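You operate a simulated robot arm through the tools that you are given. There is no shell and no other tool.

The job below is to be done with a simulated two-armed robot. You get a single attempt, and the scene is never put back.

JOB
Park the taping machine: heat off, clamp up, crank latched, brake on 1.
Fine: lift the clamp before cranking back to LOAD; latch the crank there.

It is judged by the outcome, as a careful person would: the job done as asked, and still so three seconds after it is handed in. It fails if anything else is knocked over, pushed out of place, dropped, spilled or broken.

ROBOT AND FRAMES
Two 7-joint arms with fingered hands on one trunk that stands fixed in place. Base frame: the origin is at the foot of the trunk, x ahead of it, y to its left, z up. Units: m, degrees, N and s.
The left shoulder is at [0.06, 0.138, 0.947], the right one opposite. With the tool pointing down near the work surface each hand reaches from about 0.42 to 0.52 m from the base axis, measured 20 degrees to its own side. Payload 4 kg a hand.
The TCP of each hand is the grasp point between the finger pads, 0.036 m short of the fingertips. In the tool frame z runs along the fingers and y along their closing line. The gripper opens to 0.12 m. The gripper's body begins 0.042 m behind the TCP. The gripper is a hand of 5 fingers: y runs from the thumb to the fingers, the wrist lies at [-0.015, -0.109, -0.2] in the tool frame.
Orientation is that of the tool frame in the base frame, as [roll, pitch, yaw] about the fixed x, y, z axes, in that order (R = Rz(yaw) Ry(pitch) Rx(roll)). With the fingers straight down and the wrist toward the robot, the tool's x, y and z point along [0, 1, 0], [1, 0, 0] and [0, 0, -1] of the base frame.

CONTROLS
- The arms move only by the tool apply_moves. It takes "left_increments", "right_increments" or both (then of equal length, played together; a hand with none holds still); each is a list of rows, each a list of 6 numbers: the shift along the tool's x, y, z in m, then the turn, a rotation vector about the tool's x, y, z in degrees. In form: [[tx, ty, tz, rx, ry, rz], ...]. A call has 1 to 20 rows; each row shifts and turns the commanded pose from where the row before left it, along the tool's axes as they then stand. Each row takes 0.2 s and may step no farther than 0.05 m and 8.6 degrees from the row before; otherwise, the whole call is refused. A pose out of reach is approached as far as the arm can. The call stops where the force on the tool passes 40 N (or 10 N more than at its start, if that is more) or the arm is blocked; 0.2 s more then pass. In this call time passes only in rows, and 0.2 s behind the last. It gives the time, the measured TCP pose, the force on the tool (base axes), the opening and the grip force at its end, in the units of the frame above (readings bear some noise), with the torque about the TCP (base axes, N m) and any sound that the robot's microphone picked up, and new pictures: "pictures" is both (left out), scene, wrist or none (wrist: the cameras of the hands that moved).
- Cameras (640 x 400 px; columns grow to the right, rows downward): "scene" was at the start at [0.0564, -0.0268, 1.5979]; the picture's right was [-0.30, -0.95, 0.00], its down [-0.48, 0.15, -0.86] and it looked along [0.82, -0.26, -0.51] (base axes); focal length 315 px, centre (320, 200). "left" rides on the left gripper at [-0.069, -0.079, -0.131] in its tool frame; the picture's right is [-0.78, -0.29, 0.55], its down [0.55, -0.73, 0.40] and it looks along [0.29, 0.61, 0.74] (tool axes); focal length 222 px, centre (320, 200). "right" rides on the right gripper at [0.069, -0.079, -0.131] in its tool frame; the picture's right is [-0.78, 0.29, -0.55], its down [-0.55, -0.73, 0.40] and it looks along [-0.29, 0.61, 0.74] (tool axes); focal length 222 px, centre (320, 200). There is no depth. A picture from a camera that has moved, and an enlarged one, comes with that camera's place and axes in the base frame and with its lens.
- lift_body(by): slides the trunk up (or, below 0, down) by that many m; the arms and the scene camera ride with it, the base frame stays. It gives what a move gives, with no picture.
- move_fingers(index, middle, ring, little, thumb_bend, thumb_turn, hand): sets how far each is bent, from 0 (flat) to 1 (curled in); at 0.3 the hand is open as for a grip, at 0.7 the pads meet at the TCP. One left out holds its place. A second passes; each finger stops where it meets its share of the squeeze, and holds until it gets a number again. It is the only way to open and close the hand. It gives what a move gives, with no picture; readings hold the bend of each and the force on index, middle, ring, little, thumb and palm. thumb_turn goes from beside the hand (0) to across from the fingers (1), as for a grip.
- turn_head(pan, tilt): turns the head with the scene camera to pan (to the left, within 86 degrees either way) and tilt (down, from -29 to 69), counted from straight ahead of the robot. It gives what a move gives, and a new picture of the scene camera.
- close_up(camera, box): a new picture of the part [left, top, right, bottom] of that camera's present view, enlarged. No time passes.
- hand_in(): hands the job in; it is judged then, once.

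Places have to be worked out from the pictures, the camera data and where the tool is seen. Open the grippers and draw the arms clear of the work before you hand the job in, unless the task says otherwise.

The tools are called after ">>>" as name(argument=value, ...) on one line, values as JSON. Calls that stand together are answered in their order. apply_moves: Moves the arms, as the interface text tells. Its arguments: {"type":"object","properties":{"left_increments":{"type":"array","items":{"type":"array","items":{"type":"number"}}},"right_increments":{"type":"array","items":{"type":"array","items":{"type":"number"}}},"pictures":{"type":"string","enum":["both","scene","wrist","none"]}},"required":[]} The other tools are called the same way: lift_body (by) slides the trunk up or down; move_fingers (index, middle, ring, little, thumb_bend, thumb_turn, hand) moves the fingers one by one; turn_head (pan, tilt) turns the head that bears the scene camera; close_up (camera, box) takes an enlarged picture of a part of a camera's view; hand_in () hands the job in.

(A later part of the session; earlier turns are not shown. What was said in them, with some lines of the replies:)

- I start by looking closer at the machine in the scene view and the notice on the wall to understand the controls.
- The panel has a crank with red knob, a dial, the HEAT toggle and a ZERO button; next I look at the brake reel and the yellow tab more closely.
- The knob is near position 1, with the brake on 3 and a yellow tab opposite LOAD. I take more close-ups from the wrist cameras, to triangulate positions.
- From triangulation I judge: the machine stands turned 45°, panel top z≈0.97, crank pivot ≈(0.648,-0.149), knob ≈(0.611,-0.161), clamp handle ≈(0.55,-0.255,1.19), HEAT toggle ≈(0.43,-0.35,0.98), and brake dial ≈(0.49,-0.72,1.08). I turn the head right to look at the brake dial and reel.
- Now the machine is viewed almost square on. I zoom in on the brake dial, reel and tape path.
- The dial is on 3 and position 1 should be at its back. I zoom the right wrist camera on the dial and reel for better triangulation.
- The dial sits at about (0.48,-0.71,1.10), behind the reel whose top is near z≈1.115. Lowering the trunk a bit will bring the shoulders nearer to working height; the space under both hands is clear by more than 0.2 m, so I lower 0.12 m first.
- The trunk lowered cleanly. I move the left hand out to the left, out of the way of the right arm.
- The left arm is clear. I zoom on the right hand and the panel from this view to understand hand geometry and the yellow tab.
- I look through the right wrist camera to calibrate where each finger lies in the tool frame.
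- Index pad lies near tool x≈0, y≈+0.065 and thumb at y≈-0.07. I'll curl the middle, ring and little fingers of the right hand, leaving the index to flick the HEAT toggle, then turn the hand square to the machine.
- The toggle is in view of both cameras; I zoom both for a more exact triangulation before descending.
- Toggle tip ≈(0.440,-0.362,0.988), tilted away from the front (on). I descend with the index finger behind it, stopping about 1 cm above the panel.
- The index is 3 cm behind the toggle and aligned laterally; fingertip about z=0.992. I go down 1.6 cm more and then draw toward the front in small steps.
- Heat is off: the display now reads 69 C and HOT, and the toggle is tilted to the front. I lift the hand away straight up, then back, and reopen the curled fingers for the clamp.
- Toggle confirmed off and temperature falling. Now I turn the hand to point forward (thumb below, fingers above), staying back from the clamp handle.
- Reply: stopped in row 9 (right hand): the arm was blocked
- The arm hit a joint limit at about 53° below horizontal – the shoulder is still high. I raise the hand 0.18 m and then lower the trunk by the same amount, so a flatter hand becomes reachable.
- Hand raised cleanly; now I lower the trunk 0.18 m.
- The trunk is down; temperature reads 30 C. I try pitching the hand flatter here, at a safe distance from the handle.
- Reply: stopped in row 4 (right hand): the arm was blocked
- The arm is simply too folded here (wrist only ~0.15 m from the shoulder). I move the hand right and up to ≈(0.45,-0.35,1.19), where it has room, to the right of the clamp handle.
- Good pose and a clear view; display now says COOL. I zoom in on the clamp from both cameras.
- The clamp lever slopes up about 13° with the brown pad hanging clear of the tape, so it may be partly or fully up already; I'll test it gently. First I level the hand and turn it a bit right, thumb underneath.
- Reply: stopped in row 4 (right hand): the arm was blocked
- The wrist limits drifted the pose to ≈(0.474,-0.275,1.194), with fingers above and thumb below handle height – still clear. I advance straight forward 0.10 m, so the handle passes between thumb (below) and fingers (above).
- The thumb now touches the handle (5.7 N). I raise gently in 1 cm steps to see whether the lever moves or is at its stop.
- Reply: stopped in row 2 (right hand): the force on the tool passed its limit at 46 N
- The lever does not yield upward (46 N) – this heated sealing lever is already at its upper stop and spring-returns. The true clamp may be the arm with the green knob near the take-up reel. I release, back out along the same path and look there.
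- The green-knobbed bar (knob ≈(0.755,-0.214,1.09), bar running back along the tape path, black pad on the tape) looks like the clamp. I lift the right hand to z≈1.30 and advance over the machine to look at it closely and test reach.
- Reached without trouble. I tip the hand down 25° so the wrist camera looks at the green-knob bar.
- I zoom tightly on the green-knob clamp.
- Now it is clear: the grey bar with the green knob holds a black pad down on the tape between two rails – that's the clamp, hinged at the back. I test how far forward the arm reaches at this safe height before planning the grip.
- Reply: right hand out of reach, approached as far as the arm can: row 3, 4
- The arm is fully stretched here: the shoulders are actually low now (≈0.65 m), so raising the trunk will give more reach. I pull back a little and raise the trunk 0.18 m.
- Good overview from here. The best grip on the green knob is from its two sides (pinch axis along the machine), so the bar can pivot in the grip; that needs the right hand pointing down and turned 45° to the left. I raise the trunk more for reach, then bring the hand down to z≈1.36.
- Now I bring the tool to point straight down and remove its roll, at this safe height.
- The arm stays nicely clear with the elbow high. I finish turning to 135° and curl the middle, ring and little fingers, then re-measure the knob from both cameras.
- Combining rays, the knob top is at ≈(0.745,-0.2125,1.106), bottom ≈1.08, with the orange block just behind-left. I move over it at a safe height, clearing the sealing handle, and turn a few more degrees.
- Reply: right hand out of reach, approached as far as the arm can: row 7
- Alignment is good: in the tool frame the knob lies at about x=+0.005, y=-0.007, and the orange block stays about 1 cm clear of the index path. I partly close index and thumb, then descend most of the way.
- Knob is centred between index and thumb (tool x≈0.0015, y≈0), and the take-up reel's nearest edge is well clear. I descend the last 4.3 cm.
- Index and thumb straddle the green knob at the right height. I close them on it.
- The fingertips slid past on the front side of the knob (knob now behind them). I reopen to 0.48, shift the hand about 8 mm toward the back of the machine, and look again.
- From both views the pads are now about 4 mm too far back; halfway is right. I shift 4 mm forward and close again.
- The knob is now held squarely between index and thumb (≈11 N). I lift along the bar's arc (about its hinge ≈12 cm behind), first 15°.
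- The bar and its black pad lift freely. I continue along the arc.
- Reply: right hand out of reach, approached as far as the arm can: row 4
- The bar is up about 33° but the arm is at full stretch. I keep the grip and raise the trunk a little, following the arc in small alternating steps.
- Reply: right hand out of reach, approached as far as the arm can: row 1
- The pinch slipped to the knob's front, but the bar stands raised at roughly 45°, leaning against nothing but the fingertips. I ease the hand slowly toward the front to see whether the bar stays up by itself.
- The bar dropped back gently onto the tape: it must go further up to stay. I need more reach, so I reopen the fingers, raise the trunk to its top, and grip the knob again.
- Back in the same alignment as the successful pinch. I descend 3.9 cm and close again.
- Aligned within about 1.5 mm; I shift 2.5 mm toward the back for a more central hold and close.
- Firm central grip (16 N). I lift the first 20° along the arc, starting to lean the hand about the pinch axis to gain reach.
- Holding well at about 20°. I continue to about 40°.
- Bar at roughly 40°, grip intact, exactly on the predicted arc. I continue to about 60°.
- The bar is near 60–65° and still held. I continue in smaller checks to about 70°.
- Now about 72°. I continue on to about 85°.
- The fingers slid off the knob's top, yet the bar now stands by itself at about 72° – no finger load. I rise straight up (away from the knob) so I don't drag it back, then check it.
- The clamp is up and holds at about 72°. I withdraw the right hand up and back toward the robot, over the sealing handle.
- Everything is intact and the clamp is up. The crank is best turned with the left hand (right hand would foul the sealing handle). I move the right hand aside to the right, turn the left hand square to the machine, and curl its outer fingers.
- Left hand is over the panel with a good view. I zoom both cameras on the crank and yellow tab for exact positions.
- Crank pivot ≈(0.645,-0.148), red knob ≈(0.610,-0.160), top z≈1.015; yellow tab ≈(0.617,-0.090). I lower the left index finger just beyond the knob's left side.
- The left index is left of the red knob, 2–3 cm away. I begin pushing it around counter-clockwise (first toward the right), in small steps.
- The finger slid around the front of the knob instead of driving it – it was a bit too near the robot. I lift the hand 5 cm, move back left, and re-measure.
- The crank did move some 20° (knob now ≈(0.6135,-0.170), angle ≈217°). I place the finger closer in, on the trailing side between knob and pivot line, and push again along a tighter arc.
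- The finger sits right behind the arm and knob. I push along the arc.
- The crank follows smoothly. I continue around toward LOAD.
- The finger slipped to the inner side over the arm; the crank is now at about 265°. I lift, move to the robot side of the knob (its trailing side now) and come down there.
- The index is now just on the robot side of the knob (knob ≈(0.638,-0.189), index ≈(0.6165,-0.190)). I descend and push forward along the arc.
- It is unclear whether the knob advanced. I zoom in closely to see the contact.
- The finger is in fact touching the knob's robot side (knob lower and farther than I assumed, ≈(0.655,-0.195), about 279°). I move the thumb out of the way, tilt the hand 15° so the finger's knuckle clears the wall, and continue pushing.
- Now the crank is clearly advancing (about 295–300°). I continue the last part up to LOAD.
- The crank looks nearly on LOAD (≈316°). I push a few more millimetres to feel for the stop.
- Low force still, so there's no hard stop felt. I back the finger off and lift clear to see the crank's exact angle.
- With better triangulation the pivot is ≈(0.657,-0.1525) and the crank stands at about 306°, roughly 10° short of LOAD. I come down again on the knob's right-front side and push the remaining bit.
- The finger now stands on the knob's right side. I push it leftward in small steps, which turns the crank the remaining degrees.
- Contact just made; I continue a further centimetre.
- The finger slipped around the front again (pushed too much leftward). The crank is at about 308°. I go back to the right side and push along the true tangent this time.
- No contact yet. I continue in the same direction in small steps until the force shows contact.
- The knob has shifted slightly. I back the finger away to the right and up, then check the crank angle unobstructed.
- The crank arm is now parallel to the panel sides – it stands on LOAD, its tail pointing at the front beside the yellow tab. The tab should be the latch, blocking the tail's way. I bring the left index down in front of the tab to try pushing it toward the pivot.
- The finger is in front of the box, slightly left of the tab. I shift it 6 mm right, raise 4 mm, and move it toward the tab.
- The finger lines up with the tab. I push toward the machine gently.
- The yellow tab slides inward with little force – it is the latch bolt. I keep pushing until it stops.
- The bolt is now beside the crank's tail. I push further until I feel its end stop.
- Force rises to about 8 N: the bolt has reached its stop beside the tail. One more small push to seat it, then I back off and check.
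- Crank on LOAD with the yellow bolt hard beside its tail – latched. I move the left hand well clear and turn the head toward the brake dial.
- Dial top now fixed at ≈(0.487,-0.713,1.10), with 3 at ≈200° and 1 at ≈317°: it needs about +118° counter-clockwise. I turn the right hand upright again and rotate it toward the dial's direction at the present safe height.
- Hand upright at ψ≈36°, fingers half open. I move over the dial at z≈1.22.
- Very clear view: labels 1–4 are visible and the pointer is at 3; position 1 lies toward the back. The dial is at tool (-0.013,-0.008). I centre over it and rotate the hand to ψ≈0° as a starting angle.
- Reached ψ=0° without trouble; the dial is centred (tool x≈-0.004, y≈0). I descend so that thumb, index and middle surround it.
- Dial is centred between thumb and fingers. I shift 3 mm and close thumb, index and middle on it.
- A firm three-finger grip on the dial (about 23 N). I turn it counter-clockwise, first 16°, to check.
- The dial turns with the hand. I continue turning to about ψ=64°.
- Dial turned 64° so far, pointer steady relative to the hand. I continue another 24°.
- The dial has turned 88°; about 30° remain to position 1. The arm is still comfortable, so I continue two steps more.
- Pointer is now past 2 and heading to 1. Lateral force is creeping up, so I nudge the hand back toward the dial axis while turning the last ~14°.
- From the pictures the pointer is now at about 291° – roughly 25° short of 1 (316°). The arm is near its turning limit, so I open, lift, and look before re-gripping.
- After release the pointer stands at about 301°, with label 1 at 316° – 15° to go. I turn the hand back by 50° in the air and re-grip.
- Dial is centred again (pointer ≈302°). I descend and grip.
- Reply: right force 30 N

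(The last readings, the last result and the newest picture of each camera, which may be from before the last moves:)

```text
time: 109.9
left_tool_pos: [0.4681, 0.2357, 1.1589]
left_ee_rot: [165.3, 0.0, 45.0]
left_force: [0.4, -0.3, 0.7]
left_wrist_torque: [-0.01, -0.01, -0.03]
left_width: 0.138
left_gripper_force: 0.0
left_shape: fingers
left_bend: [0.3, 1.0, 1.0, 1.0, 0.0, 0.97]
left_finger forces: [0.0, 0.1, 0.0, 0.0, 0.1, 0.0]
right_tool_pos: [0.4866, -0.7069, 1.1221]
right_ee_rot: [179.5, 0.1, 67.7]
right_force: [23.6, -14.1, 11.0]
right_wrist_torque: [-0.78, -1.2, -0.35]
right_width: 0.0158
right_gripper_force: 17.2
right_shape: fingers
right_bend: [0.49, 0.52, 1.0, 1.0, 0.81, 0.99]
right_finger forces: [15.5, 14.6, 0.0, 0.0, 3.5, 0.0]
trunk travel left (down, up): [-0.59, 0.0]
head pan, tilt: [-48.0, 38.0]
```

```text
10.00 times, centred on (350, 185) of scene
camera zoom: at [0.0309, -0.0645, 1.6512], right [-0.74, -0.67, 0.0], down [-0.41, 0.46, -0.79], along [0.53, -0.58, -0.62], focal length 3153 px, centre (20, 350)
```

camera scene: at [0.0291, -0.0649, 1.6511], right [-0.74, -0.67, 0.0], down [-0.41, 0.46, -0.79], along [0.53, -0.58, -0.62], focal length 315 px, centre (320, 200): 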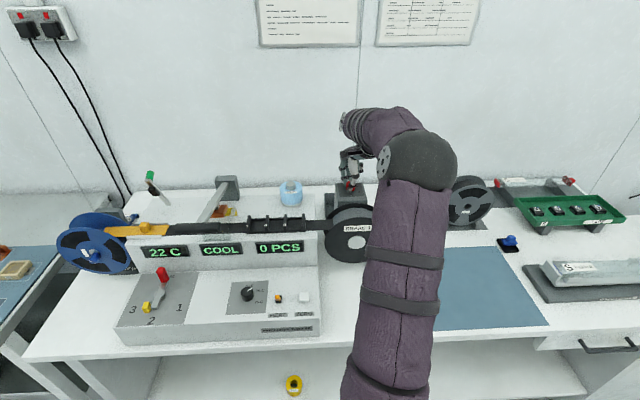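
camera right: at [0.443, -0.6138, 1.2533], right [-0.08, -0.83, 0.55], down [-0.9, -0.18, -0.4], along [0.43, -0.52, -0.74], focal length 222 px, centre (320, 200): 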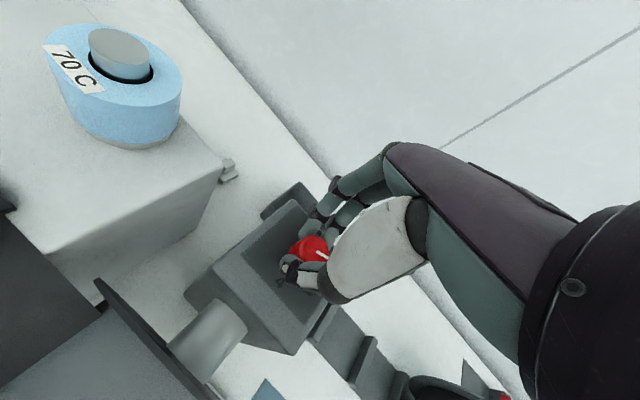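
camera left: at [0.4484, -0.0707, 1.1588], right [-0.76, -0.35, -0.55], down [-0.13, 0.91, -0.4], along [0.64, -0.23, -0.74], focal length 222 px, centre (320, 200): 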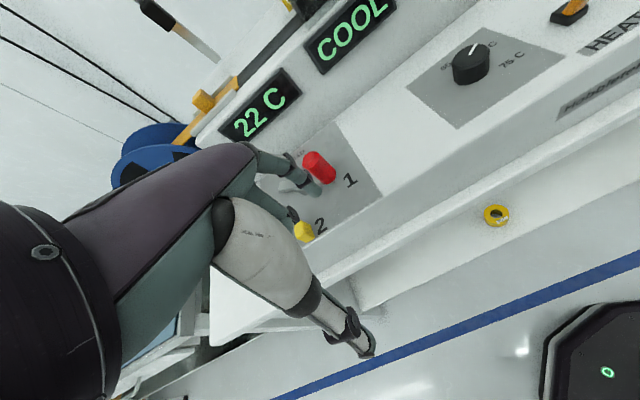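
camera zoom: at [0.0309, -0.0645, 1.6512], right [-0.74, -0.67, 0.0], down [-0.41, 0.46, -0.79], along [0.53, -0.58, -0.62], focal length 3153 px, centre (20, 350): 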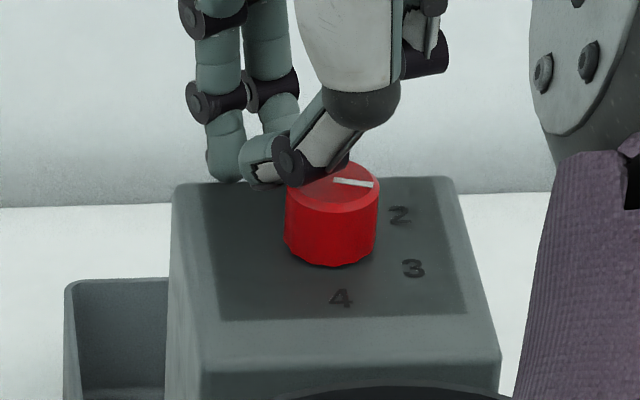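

The thumb slipped over the dial this time and turned it back. I open the fingers, lift and look again.

>>> move_fingers(hand="right", index=0.4, middle=0.4, thumb_bend=0.4)

>>> apply_moves(right_increments=[[0, 0, -0.04, 0, 0, 0], [0, 0, -0.04, 0, 0, 0]], pictures="none")

>>> close_up(camera="right", box=[220, 170, 370, 320])

>>> close_up(camera="scene", box=[325, 165, 375, 205])

```text
time: 110.9
left_tool_pos: [0.4681, 0.2361, 1.1607]
left_ee_rot: [165.0, 0.0, 45.0]
left_force: [0.1, 0.6, 0.4]
left_wrist_torque: [0.01, -0.01, -0.02]
left_width: 0.1378
left_gripper_force: 0.0
left_shape: fingers
left_bend: [0.3, 1.0, 1.0, 1.0, 0.0, 0.97]
left_finger forces: [0.0, 0.0, 0.0, 0.0, 0.0, 0.1]
right_tool_pos: [0.4841, -0.7057, 1.1204]
right_ee_rot: [180.0, -0.2, 67.8]
right_force: [0.6, -0.5, -0.2]
right_wrist_torque: [-0.01, 0.0, 0.0]
right_width: 0.0909
right_gripper_force: 0.1
right_shape: fingers
right_bend: [0.4, 0.4, 1.0, 1.0, 0.4, 0.96]
right_finger forces: [0.1, 0.0, 0.0, 0.0, 0.0, 0.0]
trunk travel left (down, up): [-0.59, 0.0]
head pan, tilt: [-48.0, 38.0]
```

```text
time: 111.5
left_tool_pos: [0.4674, 0.2375, 1.1624]
left_ee_rot: [165.0, 0.0, 45.0]
left_force: [1.3, -0.2, -0.5]
left_wrist_torque: [-0.02, 0.02, -0.02]
left_width: 0.1377
left_gripper_force: 0.0
left_shape: fingers
left_bend: [0.3, 1.0, 1.0, 1.0, 0.0, 0.97]
left_finger forces: [0.0, 0.0, 0.1, 0.1, 0.0, 0.1]
right_tool_pos: [0.4817, -0.702, 1.2003]
right_ee_rot: [-180.0, -0.1, 67.8]
right_force: [0.3, 0.6, -0.6]
right_wrist_torque: [-0.01, 0.04, -0.03]
right_width: 0.0904
right_gripper_force: 0.0
right_shape: fingers
right_bend: [0.4, 0.4, 1.0, 1.0, 0.4, 0.96]
right_finger forces: [0.1, 0.1, 0.1, 0.0, 0.0, 0.1]
trunk travel left (down, up): [-0.59, 0.0]
head pan, tilt: [-48.0, 38.0]
```

```text
2.67 times, centred on (295, 245) of right
camera zoom: at [0.4353, -0.6098, 1.3318], right [-0.03, -0.84, 0.55], down [-0.89, -0.23, -0.4], along [0.46, -0.5, -0.74], focal length 592 px, centre (387, 80)
```

zoom: 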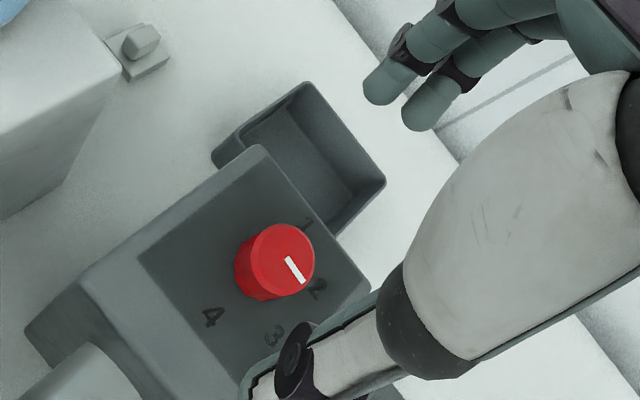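

```text
10.00 times, centred on (350, 185) of scene
camera zoom: at [0.0282, -0.0631, 1.6511], right [-0.74, -0.67, 0.0], down [-0.41, 0.46, -0.79], along [0.53, -0.59, -0.62], focal length 3153 px, centre (20, 350)
```

zoom: 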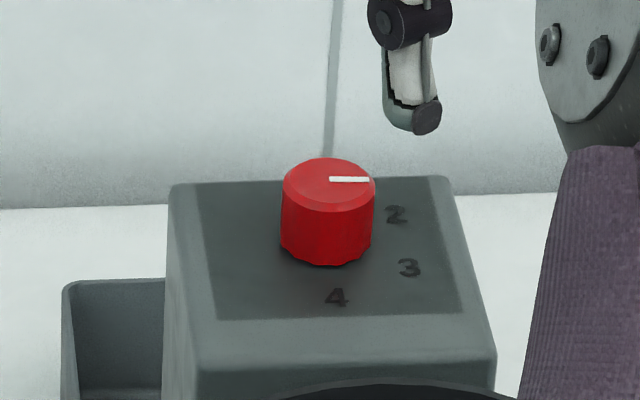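

No detents: the dial now rests at about 224° (between 3 and 2). The thumb and index close at tool x≈+0.006, so I'll use a clean thumb–index pinch centred there, with the middle finger curled. I re-orient to ψ≈10° and re-centre.

>>> move_fingers(hand="right", middle=1, index=0.45, thumb_bend=0.45)

>>> apply_moves(right_increments=[[-0.0107, -0.0027, 0, 0, 0, 8.3], [0, 0, 0, 0, 0, 8.3], [0, 0, 0, 0, 0, 8.3], [0, 0, 0, 0, 0, 8.3], [0, 0, 0, 0, 0, 8.3], [0, 0, 0, 0, 0, 8.3], [0, 0, 0, 0, 0, 8]], pictures="none")

>>> close_up(camera="right", box=[220, 150, 370, 320])

```text
time: 112.5
left_tool_pos: [0.467, 0.2381, 1.1621]
left_ee_rot: [164.9, 0.0, 45.0]
left_force: [-0.1, -0.4, -1.6]
left_wrist_torque: [0.0, 0.02, 0.02]
left_width: 0.1379
left_gripper_force: 0.0
left_shape: fingers
left_bend: [0.3, 1.0, 1.0, 1.0, 0.0, 0.97]
left_finger forces: [0.0, 0.1, 0.0, 0.1, 0.0, 0.0]
right_tool_pos: [0.4823, -0.7023, 1.1982]
right_ee_rot: [179.9, -0.2, 67.8]
right_force: [-0.4, 0.7, 0.0]
right_wrist_torque: [0.0, 0.02, 0.0]
right_width: 0.0757
right_gripper_force: 0.1
right_shape: fingers
right_bend: [0.45, 1.0, 1.0, 1.0, 0.45, 0.96]
right_finger forces: [0.0, 0.0, 0.1, 0.0, 0.0, 0.1]
trunk travel left (down, up): [-0.59, 0.0]
head pan, tilt: [-48.0, 38.0]
```

```text
time: 114.1
left_tool_pos: [0.4669, 0.2363, 1.1597]
left_ee_rot: [164.9, 0.0, 44.9]
left_force: [0.9, -0.5, 0.1]
left_wrist_torque: [0.01, 0.01, 0.02]
left_width: 0.1378
left_gripper_force: 0.1
left_shape: fingers
left_bend: [0.3, 1.0, 1.0, 1.0, 0.0, 0.97]
left_finger forces: [0.0, 0.0, 0.0, 0.1, 0.1, 0.0]
right_tool_pos: [0.4772, -0.7153, 1.202]
right_ee_rot: [-180.0, -0.1, 10.1]
right_force: [-0.4, -0.3, 0.3]
right_wrist_torque: [0.03, 0.03, 0.0]
right_width: 0.0753
right_gripper_force: 0.0
right_shape: fingers
right_bend: [0.45, 1.0, 1.0, 1.0, 0.45, 0.96]
right_finger forces: [0.1, 0.0, 0.0, 0.0, 0.1, 0.0]
trunk travel left (down, up): [-0.59, 0.0]
head pan, tilt: [-48.0, 38.0]
```

```text
2.35 times, centred on (295, 235) of right
camera zoom: at [0.5319, -0.6266, 1.3346], right [-0.72, -0.42, 0.55], down [-0.67, 0.63, -0.4], along [-0.18, -0.65, -0.74], focal length 523 px, centre (379, 118)
```

zoom: 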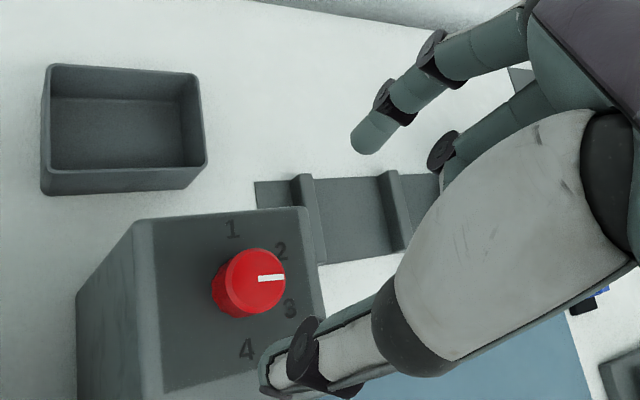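

The dial lies at tool (0.004,-0.004), right between index (0.003) and thumb (0.005). Small correction, descend and pinch.

>>> apply_moves(right_increments=[[-0.002, -0.003, 0.03, 0, 0, 0], [0, 0, 0.03, 0, 0, 0], [0, 0, 0.021, 0, 0, 0]], pictures="none")

>>> move_fingers(hand="right", index=0.58, thumb_bend=0.58)

>>> close_up(camera="right", box=[230, 150, 380, 300])

```text
time: 114.9
left_tool_pos: [0.4686, 0.236, 1.1611]
left_ee_rot: [165.0, 0.0, 45.0]
left_force: [0.2, -0.1, 1.1]
left_wrist_torque: [0.02, 0.0, 0.01]
left_width: 0.1382
left_gripper_force: 0.1
left_shape: fingers
left_bend: [0.3, 1.0, 1.0, 1.0, 0.0, 0.97]
left_finger forces: [0.0, 0.0, 0.1, 0.0, 0.0, 0.1]
right_tool_pos: [0.4745, -0.7099, 1.1229]
right_ee_rot: [180.0, 0.0, 10.0]
right_force: [0.6, -0.2, 2.1]
right_wrist_torque: [-0.06, 0.0, -0.01]
right_width: 0.0754
right_gripper_force: 0.8
right_shape: fingers
right_bend: [0.45, 1.0, 1.0, 1.0, 0.45, 0.96]
right_finger forces: [1.3, 0.0, 0.1, 0.1, 0.0, 0.0]
trunk travel left (down, up): [-0.59, 0.0]
head pan, tilt: [-48.0, 38.0]
```

```text
time: 115.9
left_tool_pos: [0.467, 0.2376, 1.162]
left_ee_rot: [165.0, 0.0, 45.0]
left_force: [0.6, 0.3, 0.2]
left_wrist_torque: [0.0, 0.02, -0.01]
left_width: 0.1376
left_gripper_force: 0.0
left_shape: fingers
left_bend: [0.3, 1.0, 1.0, 1.0, 0.0, 0.97]
left_finger forces: [0.1, 0.0, 0.0, 0.1, 0.0, 0.2]
right_tool_pos: [0.473, -0.7098, 1.1229]
right_ee_rot: [-180.0, 0.0, 10.1]
right_force: [-0.5, -1.0, 5.2]
right_wrist_torque: [-0.22, -0.05, -0.04]
right_width: 0.0405
right_gripper_force: 2.8
right_shape: fingers
right_bend: [0.56, 1.0, 1.0, 1.0, 0.57, 0.98]
right_finger forces: [5.2, 0.1, 0.0, 0.0, 0.0, 0.1]
trunk travel left (down, up): [-0.59, 0.0]
head pan, tilt: [-48.0, 38.0]
```

```text
2.67 times, centred on (305, 225) of right
camera zoom: at [0.5282, -0.6216, 1.2547], right [-0.72, -0.42, 0.55], down [-0.67, 0.63, -0.4], along [-0.17, -0.65, -0.74], focal length 592 px, centre (360, 133)
```

zoom: 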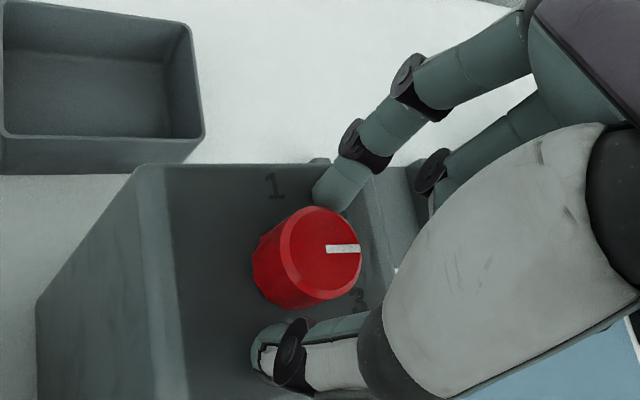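

The index tip is grazing the box top (5 N). I raise 4 mm and close the pinch.

>>> apply_moves(right_increments=[[0, 0, -0.004, 0, 0, 0]], pictures="none")

>>> move_fingers(hand="right", index=0.8, thumb_bend=0.8)

>>> close_up(camera="right", box=[230, 150, 380, 300])

```text
time: 116.3
left_tool_pos: [0.4671, 0.2361, 1.1606]
left_ee_rot: [165.0, 0.0, 45.0]
left_force: [-0.3, -0.6, 0.1]
left_wrist_torque: [-0.03, -0.02, 0.04]
left_width: 0.1378
left_gripper_force: 0.1
left_shape: fingers
left_bend: [0.3, 1.0, 1.0, 1.0, 0.0, 0.97]
left_finger forces: [0.0, 0.0, 0.1, 0.0, 0.0, 0.0]
right_tool_pos: [0.4745, -0.7112, 1.1248]
right_ee_rot: [-180.0, -0.1, 10.0]
right_force: [0.0, 0.5, -0.4]
right_wrist_torque: [-0.04, 0.0, 0.03]
right_width: 0.039
right_gripper_force: 0.1
right_shape: fingers
right_bend: [0.57, 1.0, 1.0, 1.0, 0.57, 0.98]
right_finger forces: [0.0, 0.0, 0.0, 0.1, 0.1, 0.0]
trunk travel left (down, up): [-0.59, 0.0]
head pan, tilt: [-48.0, 38.0]
```

```text
time: 117.3
left_tool_pos: [0.4661, 0.2367, 1.1611]
left_ee_rot: [165.0, 0.0, 45.0]
left_force: [0.2, 0.3, -0.2]
left_wrist_torque: [0.03, 0.01, 0.02]
left_width: 0.1378
left_gripper_force: 0.0
left_shape: fingers
left_bend: [0.3, 1.0, 1.0, 1.0, 0.0, 0.97]
left_finger forces: [0.0, 0.1, 0.0, 0.1, 0.0, 0.0]
right_tool_pos: [0.4734, -0.7094, 1.125]
right_ee_rot: [-179.8, -0.1, 10.0]
right_force: [-5.2, 10.3, -8.6]
right_wrist_torque: [0.12, 0.16, 0.05]
right_width: 0.0205
right_gripper_force: 16.2
right_shape: fingers
right_bend: [0.62, 1.0, 1.0, 1.0, 0.67, 1.0]
right_finger forces: [11.4, 0.0, 0.1, 0.0, 21.2, 0.1]
trunk travel left (down, up): [-0.59, 0.0]
head pan, tilt: [-48.0, 38.0]
```

```text
2.67 times, centred on (305, 225) of right
camera zoom: at [0.528, -0.6217, 1.2572], right [-0.72, -0.42, 0.55], down [-0.67, 0.63, -0.4], along [-0.18, -0.65, -0.74], focal length 592 px, centre (360, 133)
```

zoom: 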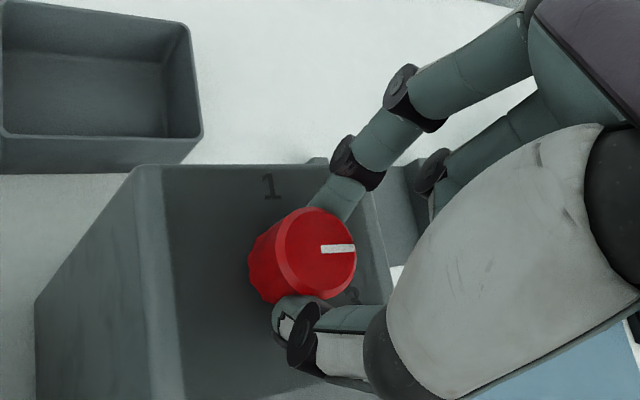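

A good pinch without disturbing the pointer. I rotate counter-clockwise about the dial's axis, 32° first.

>>> apply_moves(right_increments=[[0.0001, 0.0008, 0, 0, 0, -8], [0.0001, 0.0008, 0, 0, 0, -8], [0.0001, 0.0008, 0, 0, 0, -8], [0.0001, 0.0008, 0, 0, 0, -8]], pictures="none")

>>> close_up(camera="right", box=[230, 150, 380, 300])

>>> close_up(camera="scene", box=[325, 165, 375, 205])

```text
time: 118.3
left_tool_pos: [0.4672, 0.2369, 1.1614]
left_ee_rot: [165.0, -0.1, 45.0]
left_force: [0.0, 0.0, -0.2]
left_wrist_torque: [0.0, -0.01, -0.03]
left_width: 0.138
left_gripper_force: 0.1
left_shape: fingers
left_bend: [0.3, 1.0, 1.0, 1.0, 0.0, 0.97]
left_finger forces: [0.0, 0.0, 0.1, 0.0, 0.0, 0.0]
right_tool_pos: [0.4748, -0.7149, 1.1248]
right_ee_rot: [-180.0, -0.2, 42.2]
right_force: [-6.9, 7.1, -9.2]
right_wrist_torque: [0.12, 0.22, 0.09]
right_width: 0.0202
right_gripper_force: 15.7
right_shape: fingers
right_bend: [0.62, 1.0, 1.0, 1.0, 0.67, 0.99]
right_finger forces: [11.3, 0.0, 0.0, 0.1, 20.5, 0.0]
trunk travel left (down, up): [-0.59, 0.0]
head pan, tilt: [-48.0, 38.0]
```

```text
2.67 times, centred on (305, 225) of right
camera zoom: at [0.4732, -0.6114, 1.2574], right [-0.39, -0.74, 0.55], down [-0.9, 0.18, -0.4], along [0.2, -0.65, -0.74], focal length 592 px, centre (360, 133)
```

zoom: 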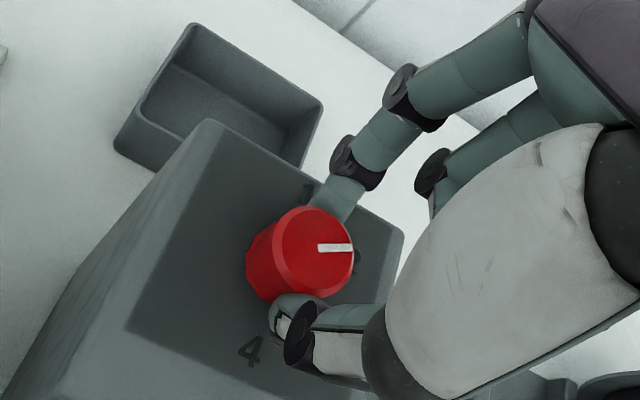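

```text
10.00 times, centred on (350, 185) of scene
camera zoom: at [0.0276, -0.0635, 1.6511], right [-0.74, -0.67, 0.0], down [-0.41, 0.46, -0.79], along [0.53, -0.59, -0.62], focal length 3153 px, centre (20, 350)
```

zoom: 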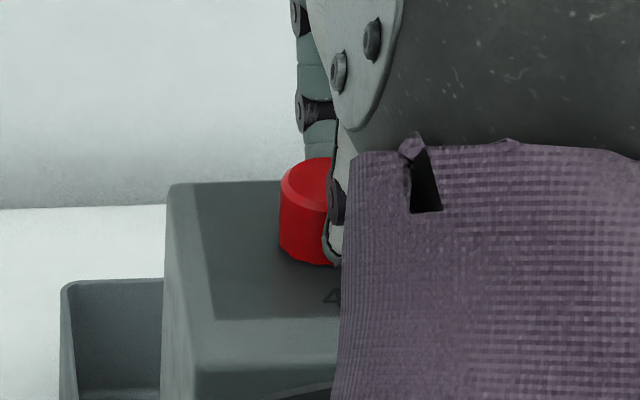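

Turning cleanly. I continue 40°.

>>> apply_moves(right_increments=[[0.0001, 0.0008, 0, 0, 0, -8], [0.0001, 0.0008, 0, 0, 0, -8], [0.0001, 0.0008, 0, 0, 0, -8], [0.0001, 0.0008, 0, 0, 0, -8], [0.0001, 0.0008, 0, 0, 0, -8]], pictures="none")

>>> close_up(camera="right", box=[230, 150, 380, 300])

>>> close_up(camera="scene", box=[325, 165, 375, 205])

```text
time: 119.5
left_tool_pos: [0.4673, 0.2358, 1.1611]
left_ee_rot: [164.9, 0.0, 45.0]
left_force: [-0.4, -0.5, 0.2]
left_wrist_torque: [0.02, -0.02, 0.0]
left_width: 0.1375
left_gripper_force: 0.1
left_shape: fingers
left_bend: [0.3, 1.0, 1.0, 1.0, 0.0, 0.97]
left_finger forces: [0.0, 0.0, 0.0, 0.0, 0.0, 0.1]
right_tool_pos: [0.4799, -0.7188, 1.1243]
right_ee_rot: [179.8, 0.1, 82.1]
right_force: [-3.1, -3.1, -9.0]
right_wrist_torque: [-0.13, 0.0, 0.0]
right_width: 0.0204
right_gripper_force: 16.0
right_shape: fingers
right_bend: [0.62, 1.0, 1.0, 1.0, 0.68, 0.99]
right_finger forces: [15.0, 0.1, 0.0, 0.1, 17.0, 0.0]
trunk travel left (down, up): [-0.59, 0.0]
head pan, tilt: [-48.0, 38.0]
```

```text
2.67 times, centred on (305, 225) of right
camera zoom: at [0.41, -0.6394, 1.2571], right [0.18, -0.82, 0.55], down [-0.8, -0.44, -0.4], along [0.57, -0.37, -0.74], focal length 592 px, centre (360, 133)
```

zoom: 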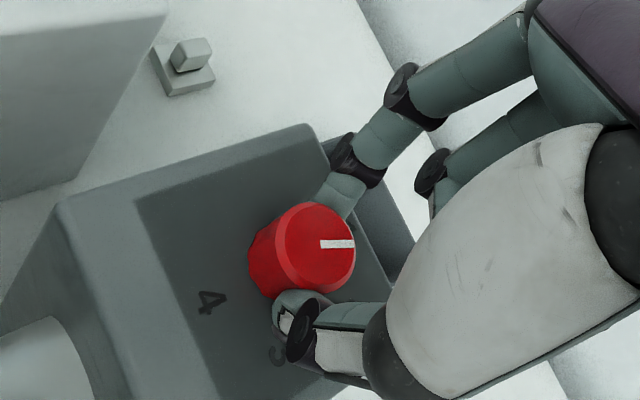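

```text
10.00 times, centred on (350, 185) of scene
camera zoom: at [0.0284, -0.0649, 1.6511], right [-0.74, -0.67, 0.0], down [-0.41, 0.46, -0.79], along [0.53, -0.59, -0.62], focal length 3153 px, centre (20, 350)
```

zoom: 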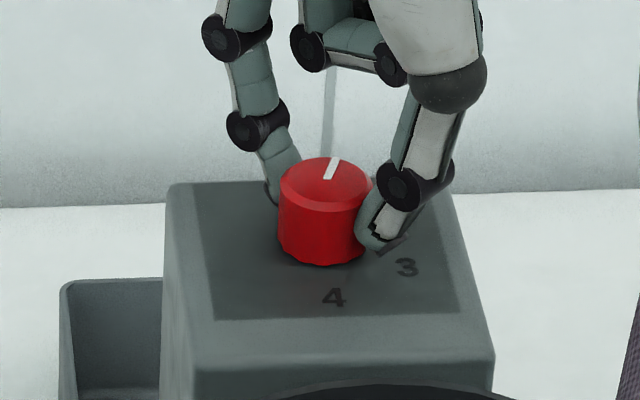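

Pointer now at about 295°; 21° remain. I turn 22° more.

>>> apply_moves(right_increments=[[0.0001, 0.0008, 0, 0, 0, -8], [0.0001, 0.0008, 0, 0, 0, -8], [0.0001, 0.0006, 0, 0, 0, -6]], pictures="none")

>>> close_up(camera="right", box=[230, 150, 380, 300])

>>> close_up(camera="scene", box=[325, 165, 375, 205])

```text
time: 120.3
left_tool_pos: [0.467, 0.2352, 1.1604]
left_ee_rot: [165.1, 0.0, 45.0]
left_force: [0.5, -0.4, -0.2]
left_wrist_torque: [0.0, -0.02, -0.03]
left_width: 0.1378
left_gripper_force: 0.0
left_shape: fingers
left_bend: [0.3, 1.0, 1.0, 1.0, 0.0, 0.97]
left_finger forces: [0.0, 0.0, 0.0, 0.1, 0.0, 0.0]
right_tool_pos: [0.4821, -0.7177, 1.1257]
right_ee_rot: [179.9, -0.1, 104.1]
right_force: [-0.6, -6.9, -5.9]
right_wrist_torque: [-0.22, -0.08, -0.01]
right_width: 0.0205
right_gripper_force: 17.3
right_shape: fingers
right_bend: [0.61, 1.0, 1.0, 1.0, 0.68, 1.0]
right_finger forces: [15.8, 0.0, 0.0, 0.1, 17.9, 0.1]
trunk travel left (down, up): [-0.59, 0.0]
head pan, tilt: [-48.0, 38.0]
```

```text
2.67 times, centred on (305, 225) of right
camera zoom: at [0.3884, -0.671, 1.2569], right [0.47, -0.69, 0.55], down [-0.58, -0.71, -0.4], along [0.67, -0.13, -0.74], focal length 592 px, centre (360, 133)
```

zoom: 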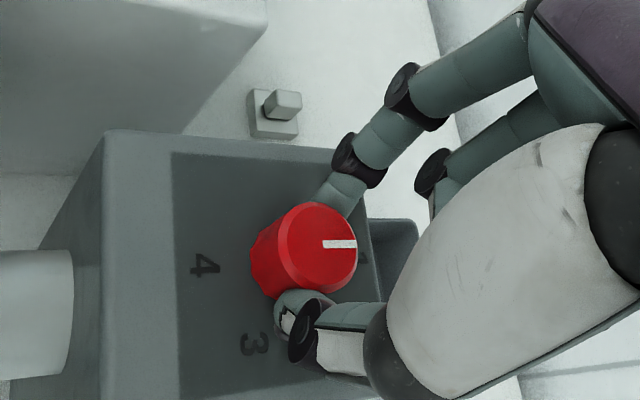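

```text
10.00 times, centred on (350, 185) of scene
camera zoom: at [0.0286, -0.0652, 1.6511], right [-0.74, -0.67, 0.0], down [-0.41, 0.46, -0.79], along [0.53, -0.58, -0.62], focal length 3153 px, centre (20, 350)
```

zoom: 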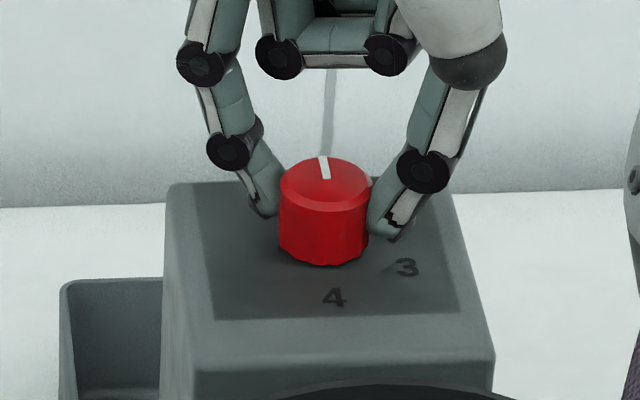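

Pointer at about 312–314°, label 1 at 316°. I add 3° more, then release straight and check.

>>> apply_moves(right_increments=[[0.0, 0.0003, 0, 0, 0, -3]], pictures="none")

>>> move_fingers(hand="right", index=0.4, thumb_bend=0.4)

>>> apply_moves(right_increments=[[0, 0, -0.04, 0, 0, 0], [0, 0, -0.04, 0, 0, 0]], pictures="none")

>>> close_up(camera="right", box=[220, 170, 370, 320])

>>> close_up(camera="scene", box=[325, 165, 375, 205])

```text
time: 120.7
left_tool_pos: [0.4678, 0.2344, 1.1609]
left_ee_rot: [165.1, 0.0, 45.0]
left_force: [-0.2, 0.5, -0.1]
left_wrist_torque: [-0.02, 0.01, 0.0]
left_width: 0.1377
left_gripper_force: 0.0
left_shape: fingers
left_bend: [0.3, 1.0, 1.0, 1.0, 0.0, 0.97]
left_finger forces: [0.0, 0.0, 0.0, 0.1, 0.0, 0.0]
right_tool_pos: [0.4815, -0.7171, 1.1255]
right_ee_rot: [179.8, 0.0, 107.0]
right_force: [-0.6, -9.5, -6.7]
right_wrist_torque: [-0.3, -0.15, -0.11]
right_width: 0.0206
right_gripper_force: 17.6
right_shape: fingers
right_bend: [0.61, 1.0, 1.0, 1.0, 0.68, 0.99]
right_finger forces: [16.5, 0.0, 0.0, 0.0, 18.1, 0.0]
trunk travel left (down, up): [-0.59, 0.0]
head pan, tilt: [-48.0, 38.0]
```

```text
time: 121.7
left_tool_pos: [0.4668, 0.236, 1.1608]
left_ee_rot: [164.9, 0.0, 45.0]
left_force: [-0.1, -0.9, -0.1]
left_wrist_torque: [0.0, -0.02, 0.03]
left_width: 0.1378
left_gripper_force: 0.1
left_shape: fingers
left_bend: [0.3, 1.0, 1.0, 1.0, 0.0, 0.97]
left_finger forces: [0.1, 0.1, 0.0, 0.0, 0.0, 0.1]
right_tool_pos: [0.4828, -0.715, 1.1264]
right_ee_rot: [179.9, -0.1, 107.0]
right_force: [0.5, 0.2, -1.0]
right_wrist_torque: [0.01, -0.02, 0.02]
right_width: 0.0895
right_gripper_force: 0.0
right_shape: fingers
right_bend: [0.4, 1.0, 1.0, 1.0, 0.4, 0.96]
right_finger forces: [0.0, 0.1, 0.1, 0.1, 0.0, 0.0]
trunk travel left (down, up): [-0.59, 0.0]
head pan, tilt: [-48.0, 38.0]
```

```text
time: 122.3
left_tool_pos: [0.4669, 0.2363, 1.1599]
left_ee_rot: [165.1, 0.0, 44.9]
left_force: [0.6, -0.3, -0.5]
left_wrist_torque: [-0.01, -0.01, -0.01]
left_width: 0.1379
left_gripper_force: 0.1
left_shape: fingers
left_bend: [0.3, 1.0, 1.0, 1.0, 0.0, 0.97]
left_finger forces: [0.0, 0.0, 0.0, 0.0, 0.0, 0.0]
right_tool_pos: [0.4829, -0.7191, 1.2057]
right_ee_rot: [180.0, -0.1, 107.0]
right_force: [0.7, 0.0, 0.4]
right_wrist_torque: [-0.01, -0.03, 0.01]
right_width: 0.0899
right_gripper_force: 0.0
right_shape: fingers
right_bend: [0.4, 1.0, 1.0, 1.0, 0.4, 0.96]
right_finger forces: [0.0, 0.0, 0.0, 0.0, 0.0, 0.0]
trunk travel left (down, up): [-0.59, 0.0]
head pan, tilt: [-48.0, 38.0]
```

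```text
2.67 times, centred on (295, 245) of right
camera zoom: at [0.3867, -0.6769, 1.3385], right [0.51, -0.67, 0.55], down [-0.54, -0.74, -0.4], along [0.67, -0.09, -0.74], focal length 592 px, centre (387, 80)
```

zoom: 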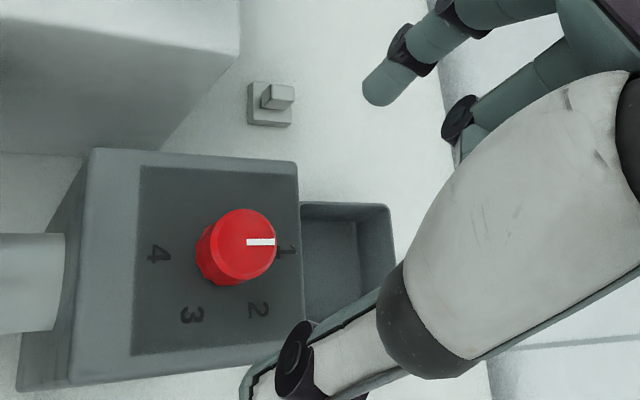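

```text
10.00 times, centred on (350, 185) of scene
camera zoom: at [0.0284, -0.0634, 1.6511], right [-0.74, -0.67, 0.0], down [-0.41, 0.46, -0.79], along [0.53, -0.59, -0.62], focal length 3153 px, centre (20, 350)
```

zoom: 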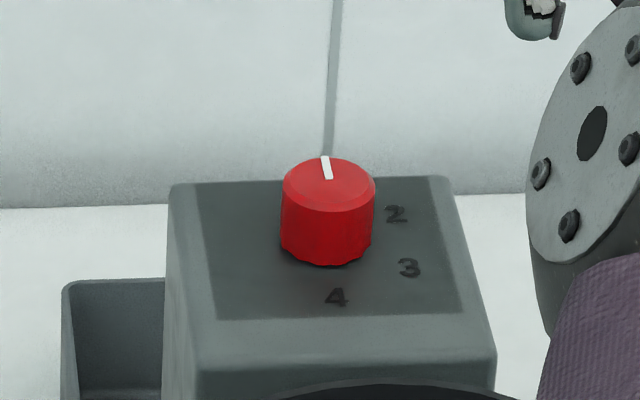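

The pointer now stands squarely on 1. I raise the right hand and draw it back clear of the machine, then inspect everything.

>>> apply_moves(right_increments=[[0, 0, -0.04, 0, 0, 0], [0, 0, -0.04, 0, 0, 0], [0, 0, -0.03, 0, 0, 8], [0.02, -0.03, -0.01, 0, 0, 8], [0.02, -0.03, 0, 0, 0, 8], [0.02, -0.03, 0, 0, 0, 8], [0.01, -0.04, 0, 0, 0, 0], [0.01, -0.04, 0, 0, 0, 0], [0.01, -0.04, 0, 0, 0, 0]], pictures="scene")

```text
time: 124.3
left_tool_pos: [0.4658, 0.2376, 1.1619]
left_ee_rot: [164.8, 0.0, 44.9]
left_force: [-0.1, -0.9, 0.0]
left_wrist_torque: [-0.03, -0.03, 0.03]
left_width: 0.1377
left_gripper_force: 0.0
left_shape: fingers
left_bend: [0.3, 1.0, 1.0, 1.0, 0.0, 0.97]
left_finger forces: [0.0, 0.0, 0.0, 0.0, 0.0, 0.0]
right_tool_pos: [0.283, -0.5961, 1.2948]
right_ee_rot: [179.8, -0.2, 75.0]
right_force: [0.6, 0.4, -0.1]
right_wrist_torque: [-0.02, 0.01, -0.01]
right_width: 0.0903
right_gripper_force: 0.0
right_shape: fingers
right_bend: [0.4, 1.0, 1.0, 1.0, 0.4, 0.96]
right_finger forces: [0.1, 0.0, 0.0, 0.0, 0.0, 0.0]
right hand out of reach, approached as far as the arm can: row 2
trunk travel left (down, up): [-0.59, 0.0]
head pan, tilt: [-48.0, 38.0]
camera scene: at [0.0268, -0.0626, 1.6512], right [-0.74, -0.67, 0.0], down [-0.41, 0.46, -0.79], along [0.53, -0.59, -0.61], focal length 315 px, centre (320, 200)
```

scene: 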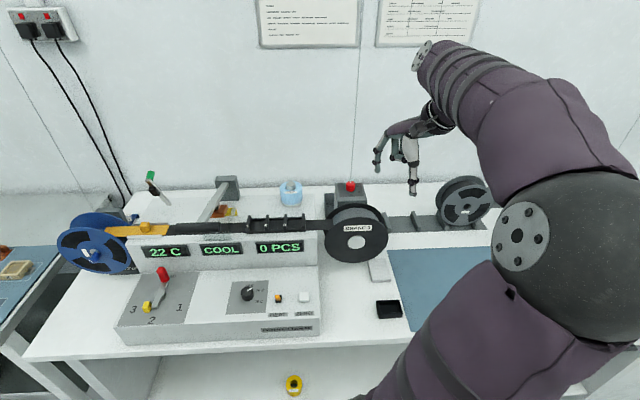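

Both hands are clear of the machine. I inspect each item closely.

>>> close_up(camera="scene", box=[110, 260, 210, 340])

>>> close_up(camera="scene", box=[300, 170, 420, 270])

>>> close_up(camera="scene", box=[50, 160, 250, 290])

>>> close_up(camera="scene", box=[220, 270, 330, 345])

>>> close_up(camera="scene", box=[325, 165, 375, 205])

```text
5.00 times, centred on (160, 300) of scene
camera zoom: at [0.0268, -0.0626, 1.6512], right [-0.74, -0.67, 0.0], down [-0.41, 0.46, -0.79], along [0.53, -0.59, -0.61], focal length 1577 px, centre (1120, -300)
```

zoom: 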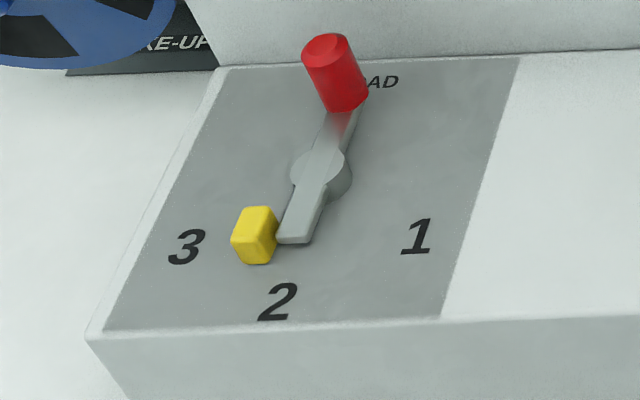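

```text
4.00 times, centred on (360, 220) of scene
camera zoom: at [0.0268, -0.0626, 1.6512], right [-0.74, -0.67, 0.0], down [-0.41, 0.46, -0.79], along [0.53, -0.59, -0.61], focal length 1261 px, centre (160, 120)
```

zoom: 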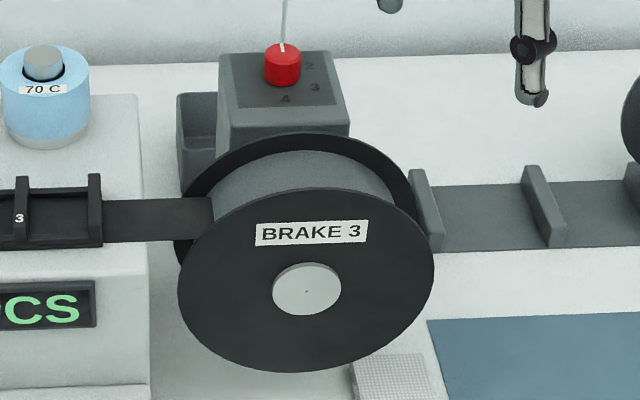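

```text
3.08 times, centred on (150, 225) of scene
camera zoom: at [0.0268, -0.0626, 1.6512], right [-0.74, -0.67, 0.0], down [-0.41, 0.46, -0.79], along [0.53, -0.59, -0.61], focal length 970 px, centre (843, 123)
```

zoom: 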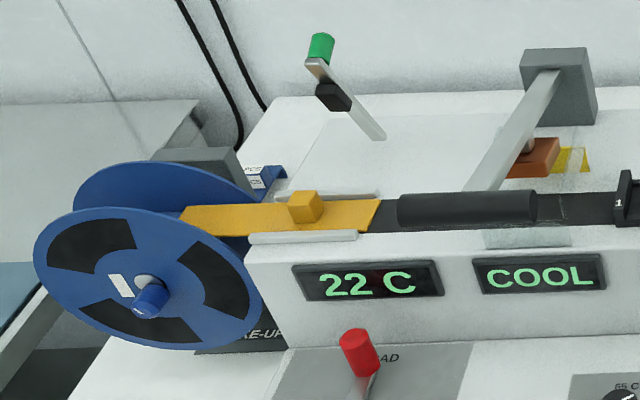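

```text
5.33 times, centred on (275, 308) of scene
camera zoom: at [0.0268, -0.0626, 1.6512], right [-0.74, -0.67, 0.0], down [-0.41, 0.46, -0.79], along [0.53, -0.59, -0.61], focal length 1682 px, centre (560, -373)
```

zoom: 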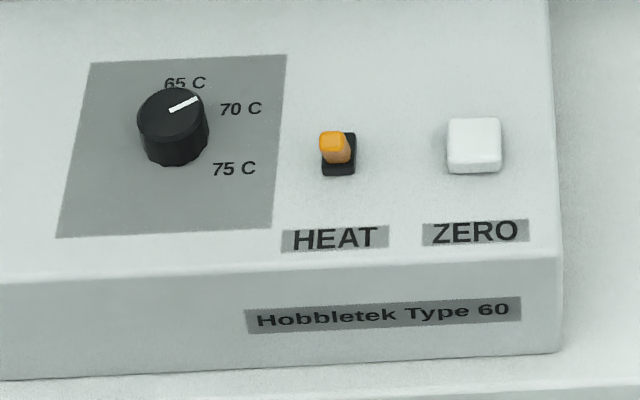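

```text
10.00 times, centred on (350, 185) of scene
camera zoom: at [0.0268, -0.0626, 1.6512], right [-0.74, -0.67, 0.0], down [-0.41, 0.46, -0.79], along [0.53, -0.59, -0.61], focal length 3153 px, centre (20, 350)
```

zoom: 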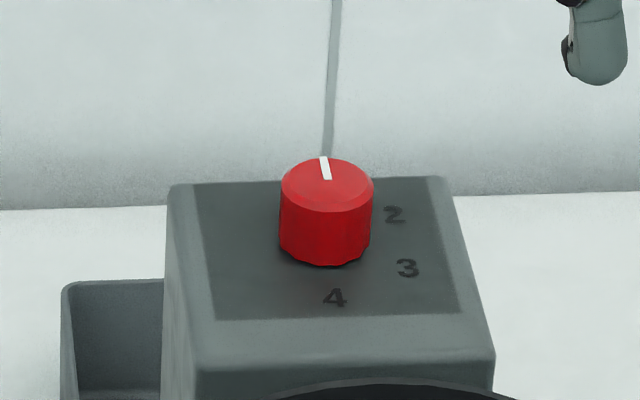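

Everything reads as wanted: HEAT lever off (COOL 22 C), clamp bar up, crank in line with LOAD with the yellow bolt beside its tail, dial pointer on 1, nothing disturbed. I open both hands fully.

>>> move_fingers(hand="right", index=0.3, middle=0.3, ring=0.3, little=0.3, thumb_bend=0.3)

>>> move_fingers(hand="left", index=0.3, middle=0.3, ring=0.3, little=0.3, thumb_bend=0.3)

>>> apply_moves(left_increments=[[0, -0.03, -0.03, 0, 0, 0], [0, -0.03, -0.03, 0, 0, 0], [0, -0.03, -0.03, 0, 0, 0]], pictures="none")

>>> turn_head(pan=-35, tilt=38)

```text
time: 125.3
left_tool_pos: [0.4676, 0.2371, 1.1596]
left_ee_rot: [165.0, 0.0, 45.0]
left_force: [0.4, -0.5, -0.5]
left_wrist_torque: [0.01, 0.01, 0.03]
left_width: 0.1375
left_gripper_force: 0.0
left_shape: fingers
left_bend: [0.3, 1.0, 1.0, 1.0, 0.0, 0.97]
left_finger forces: [0.0, 0.0, 0.0, 0.1, 0.1, 0.0]
right_tool_pos: [0.2856, -0.5975, 1.2954]
right_ee_rot: [179.9, -0.1, 75.1]
right_force: [-0.4, -0.1, -0.1]
right_wrist_torque: [0.02, -0.01, -0.02]
right_width: 0.119
right_gripper_force: 0.1
right_shape: fingers
right_bend: [0.3, 0.3, 0.3, 0.3, 0.3, 0.94]
right_finger forces: [0.1, 0.0, 0.0, 0.0, 0.1, 0.0]
trunk travel left (down, up): [-0.59, 0.0]
head pan, tilt: [-48.0, 38.0]
```

```text
time: 126.3
left_tool_pos: [0.4673, 0.2359, 1.1611]
left_ee_rot: [165.0, 0.0, 45.0]
left_force: [0.0, 0.5, -0.7]
left_wrist_torque: [-0.04, 0.0, -0.03]
left_width: 0.1195
left_gripper_force: 0.0
left_shape: fingers
left_bend: [0.3, 0.3, 0.3, 0.3, 0.3, 0.97]
left_finger forces: [0.0, 0.1, 0.0, 0.0, 0.1, 0.0]
right_tool_pos: [0.2853, -0.5978, 1.2962]
right_ee_rot: [180.0, -0.1, 75.0]
right_force: [0.9, -0.4, 0.5]
right_wrist_torque: [-0.01, 0.02, 0.0]
right_width: 0.119
right_gripper_force: 0.0
right_shape: fingers
right_bend: [0.3, 0.3, 0.3, 0.3, 0.3, 0.94]
right_finger forces: [0.0, 0.0, 0.1, 0.0, 0.1, 0.1]
trunk travel left (down, up): [-0.59, 0.0]
head pan, tilt: [-48.0, 38.0]
```

```text
time: 127.1
left_tool_pos: [0.3874, 0.3168, 1.2269]
left_ee_rot: [165.0, -0.1, 45.0]
left_force: [-0.6, 0.0, 0.1]
left_wrist_torque: [-0.01, -0.01, 0.01]
left_width: 0.1196
left_gripper_force: 0.0
left_shape: fingers
left_bend: [0.3, 0.3, 0.3, 0.3, 0.3, 0.97]
left_finger forces: [0.0, 0.1, 0.0, 0.0, 0.0, 0.1]
right_tool_pos: [0.283, -0.5967, 1.2948]
right_ee_rot: [180.0, -0.1, 75.0]
right_force: [-0.9, 0.7, -0.3]
right_wrist_torque: [0.0, -0.02, 0.06]
right_width: 0.1191
right_gripper_force: 0.0
right_shape: fingers
right_bend: [0.3, 0.3, 0.3, 0.3, 0.3, 0.94]
right_finger forces: [0.0, 0.0, 0.0, 0.1, 0.0, 0.1]
trunk travel left (down, up): [-0.59, 0.0]
head pan, tilt: [-48.0, 38.0]
```

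```text
time: 127.8
left_tool_pos: [0.3889, 0.3163, 1.2245]
left_ee_rot: [165.0, 0.1, 44.9]
left_force: [0.1, -0.6, -1.3]
left_wrist_torque: [0.0, -0.01, -0.01]
left_width: 0.1195
left_gripper_force: 0.2
left_shape: fingers
left_bend: [0.3, 0.3, 0.3, 0.3, 0.3, 0.97]
left_finger forces: [0.0, 0.0, 0.0, 0.0, 0.1, 0.2]
right_tool_pos: [0.2847, -0.5963, 1.2945]
right_ee_rot: [179.8, 0.0, 74.9]
right_force: [0.5, -0.6, 0.2]
right_wrist_torque: [0.05, 0.0, 0.02]
right_width: 0.1193
right_gripper_force: 0.0
right_shape: fingers
right_bend: [0.3, 0.3, 0.3, 0.3, 0.3, 0.94]
right_finger forces: [0.0, 0.1, 0.1, 0.0, 0.1, 0.0]
trunk travel left (down, up): [-0.59, 0.0]
head pan, tilt: [-35.0, 38.0]
camera scene: at [0.0409, -0.0488, 1.6511], right [-0.57, -0.82, 0.0], down [-0.5, 0.35, -0.79], along [0.65, -0.45, -0.62], focal length 315 px, centre (320, 200)
```

scene: 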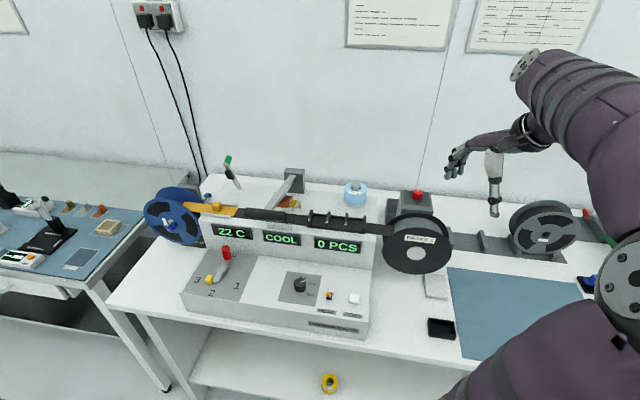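

Hands are open and well clear, clamp still up, crank latched on LOAD, heat off, brake dial on 1, and nothing else displaced. I hand in the job.

>>> hand_in()

```text
The job is handed in.
```

The taping machine is parked, and I've handed the job in; no verdict has come back yet.

- **Heat:** the toggle is switched off, and the display fell from 70 C to 22 C and now reads COOL.
- **Clamp:** the green-knob bar is up and stands at about 72° on its own. It fell back onto the tape once on the first try, when my grip slipped. I lifted it before moving the crank.
- **Crank:** turned back to LOAD. The yellow bolt is slid in about 3 cm, hard beside the crank's tail. I didn't push on the crank afterwards to test the latch.
- **Brake:** the dial pointer is on 1. It slipped back once while I was turning it, so I gripped it again. The "BRAKE 3" sign on the reel didn't change when I turned the dial, so I took it to be a fixed label.

I first tried to lift the black-handled sealing lever, thinking it was the clamp. It was already at its upper stop, and I left it where it was. In the last picture nothing else looks moved, and both hands are open and clear of the machine.
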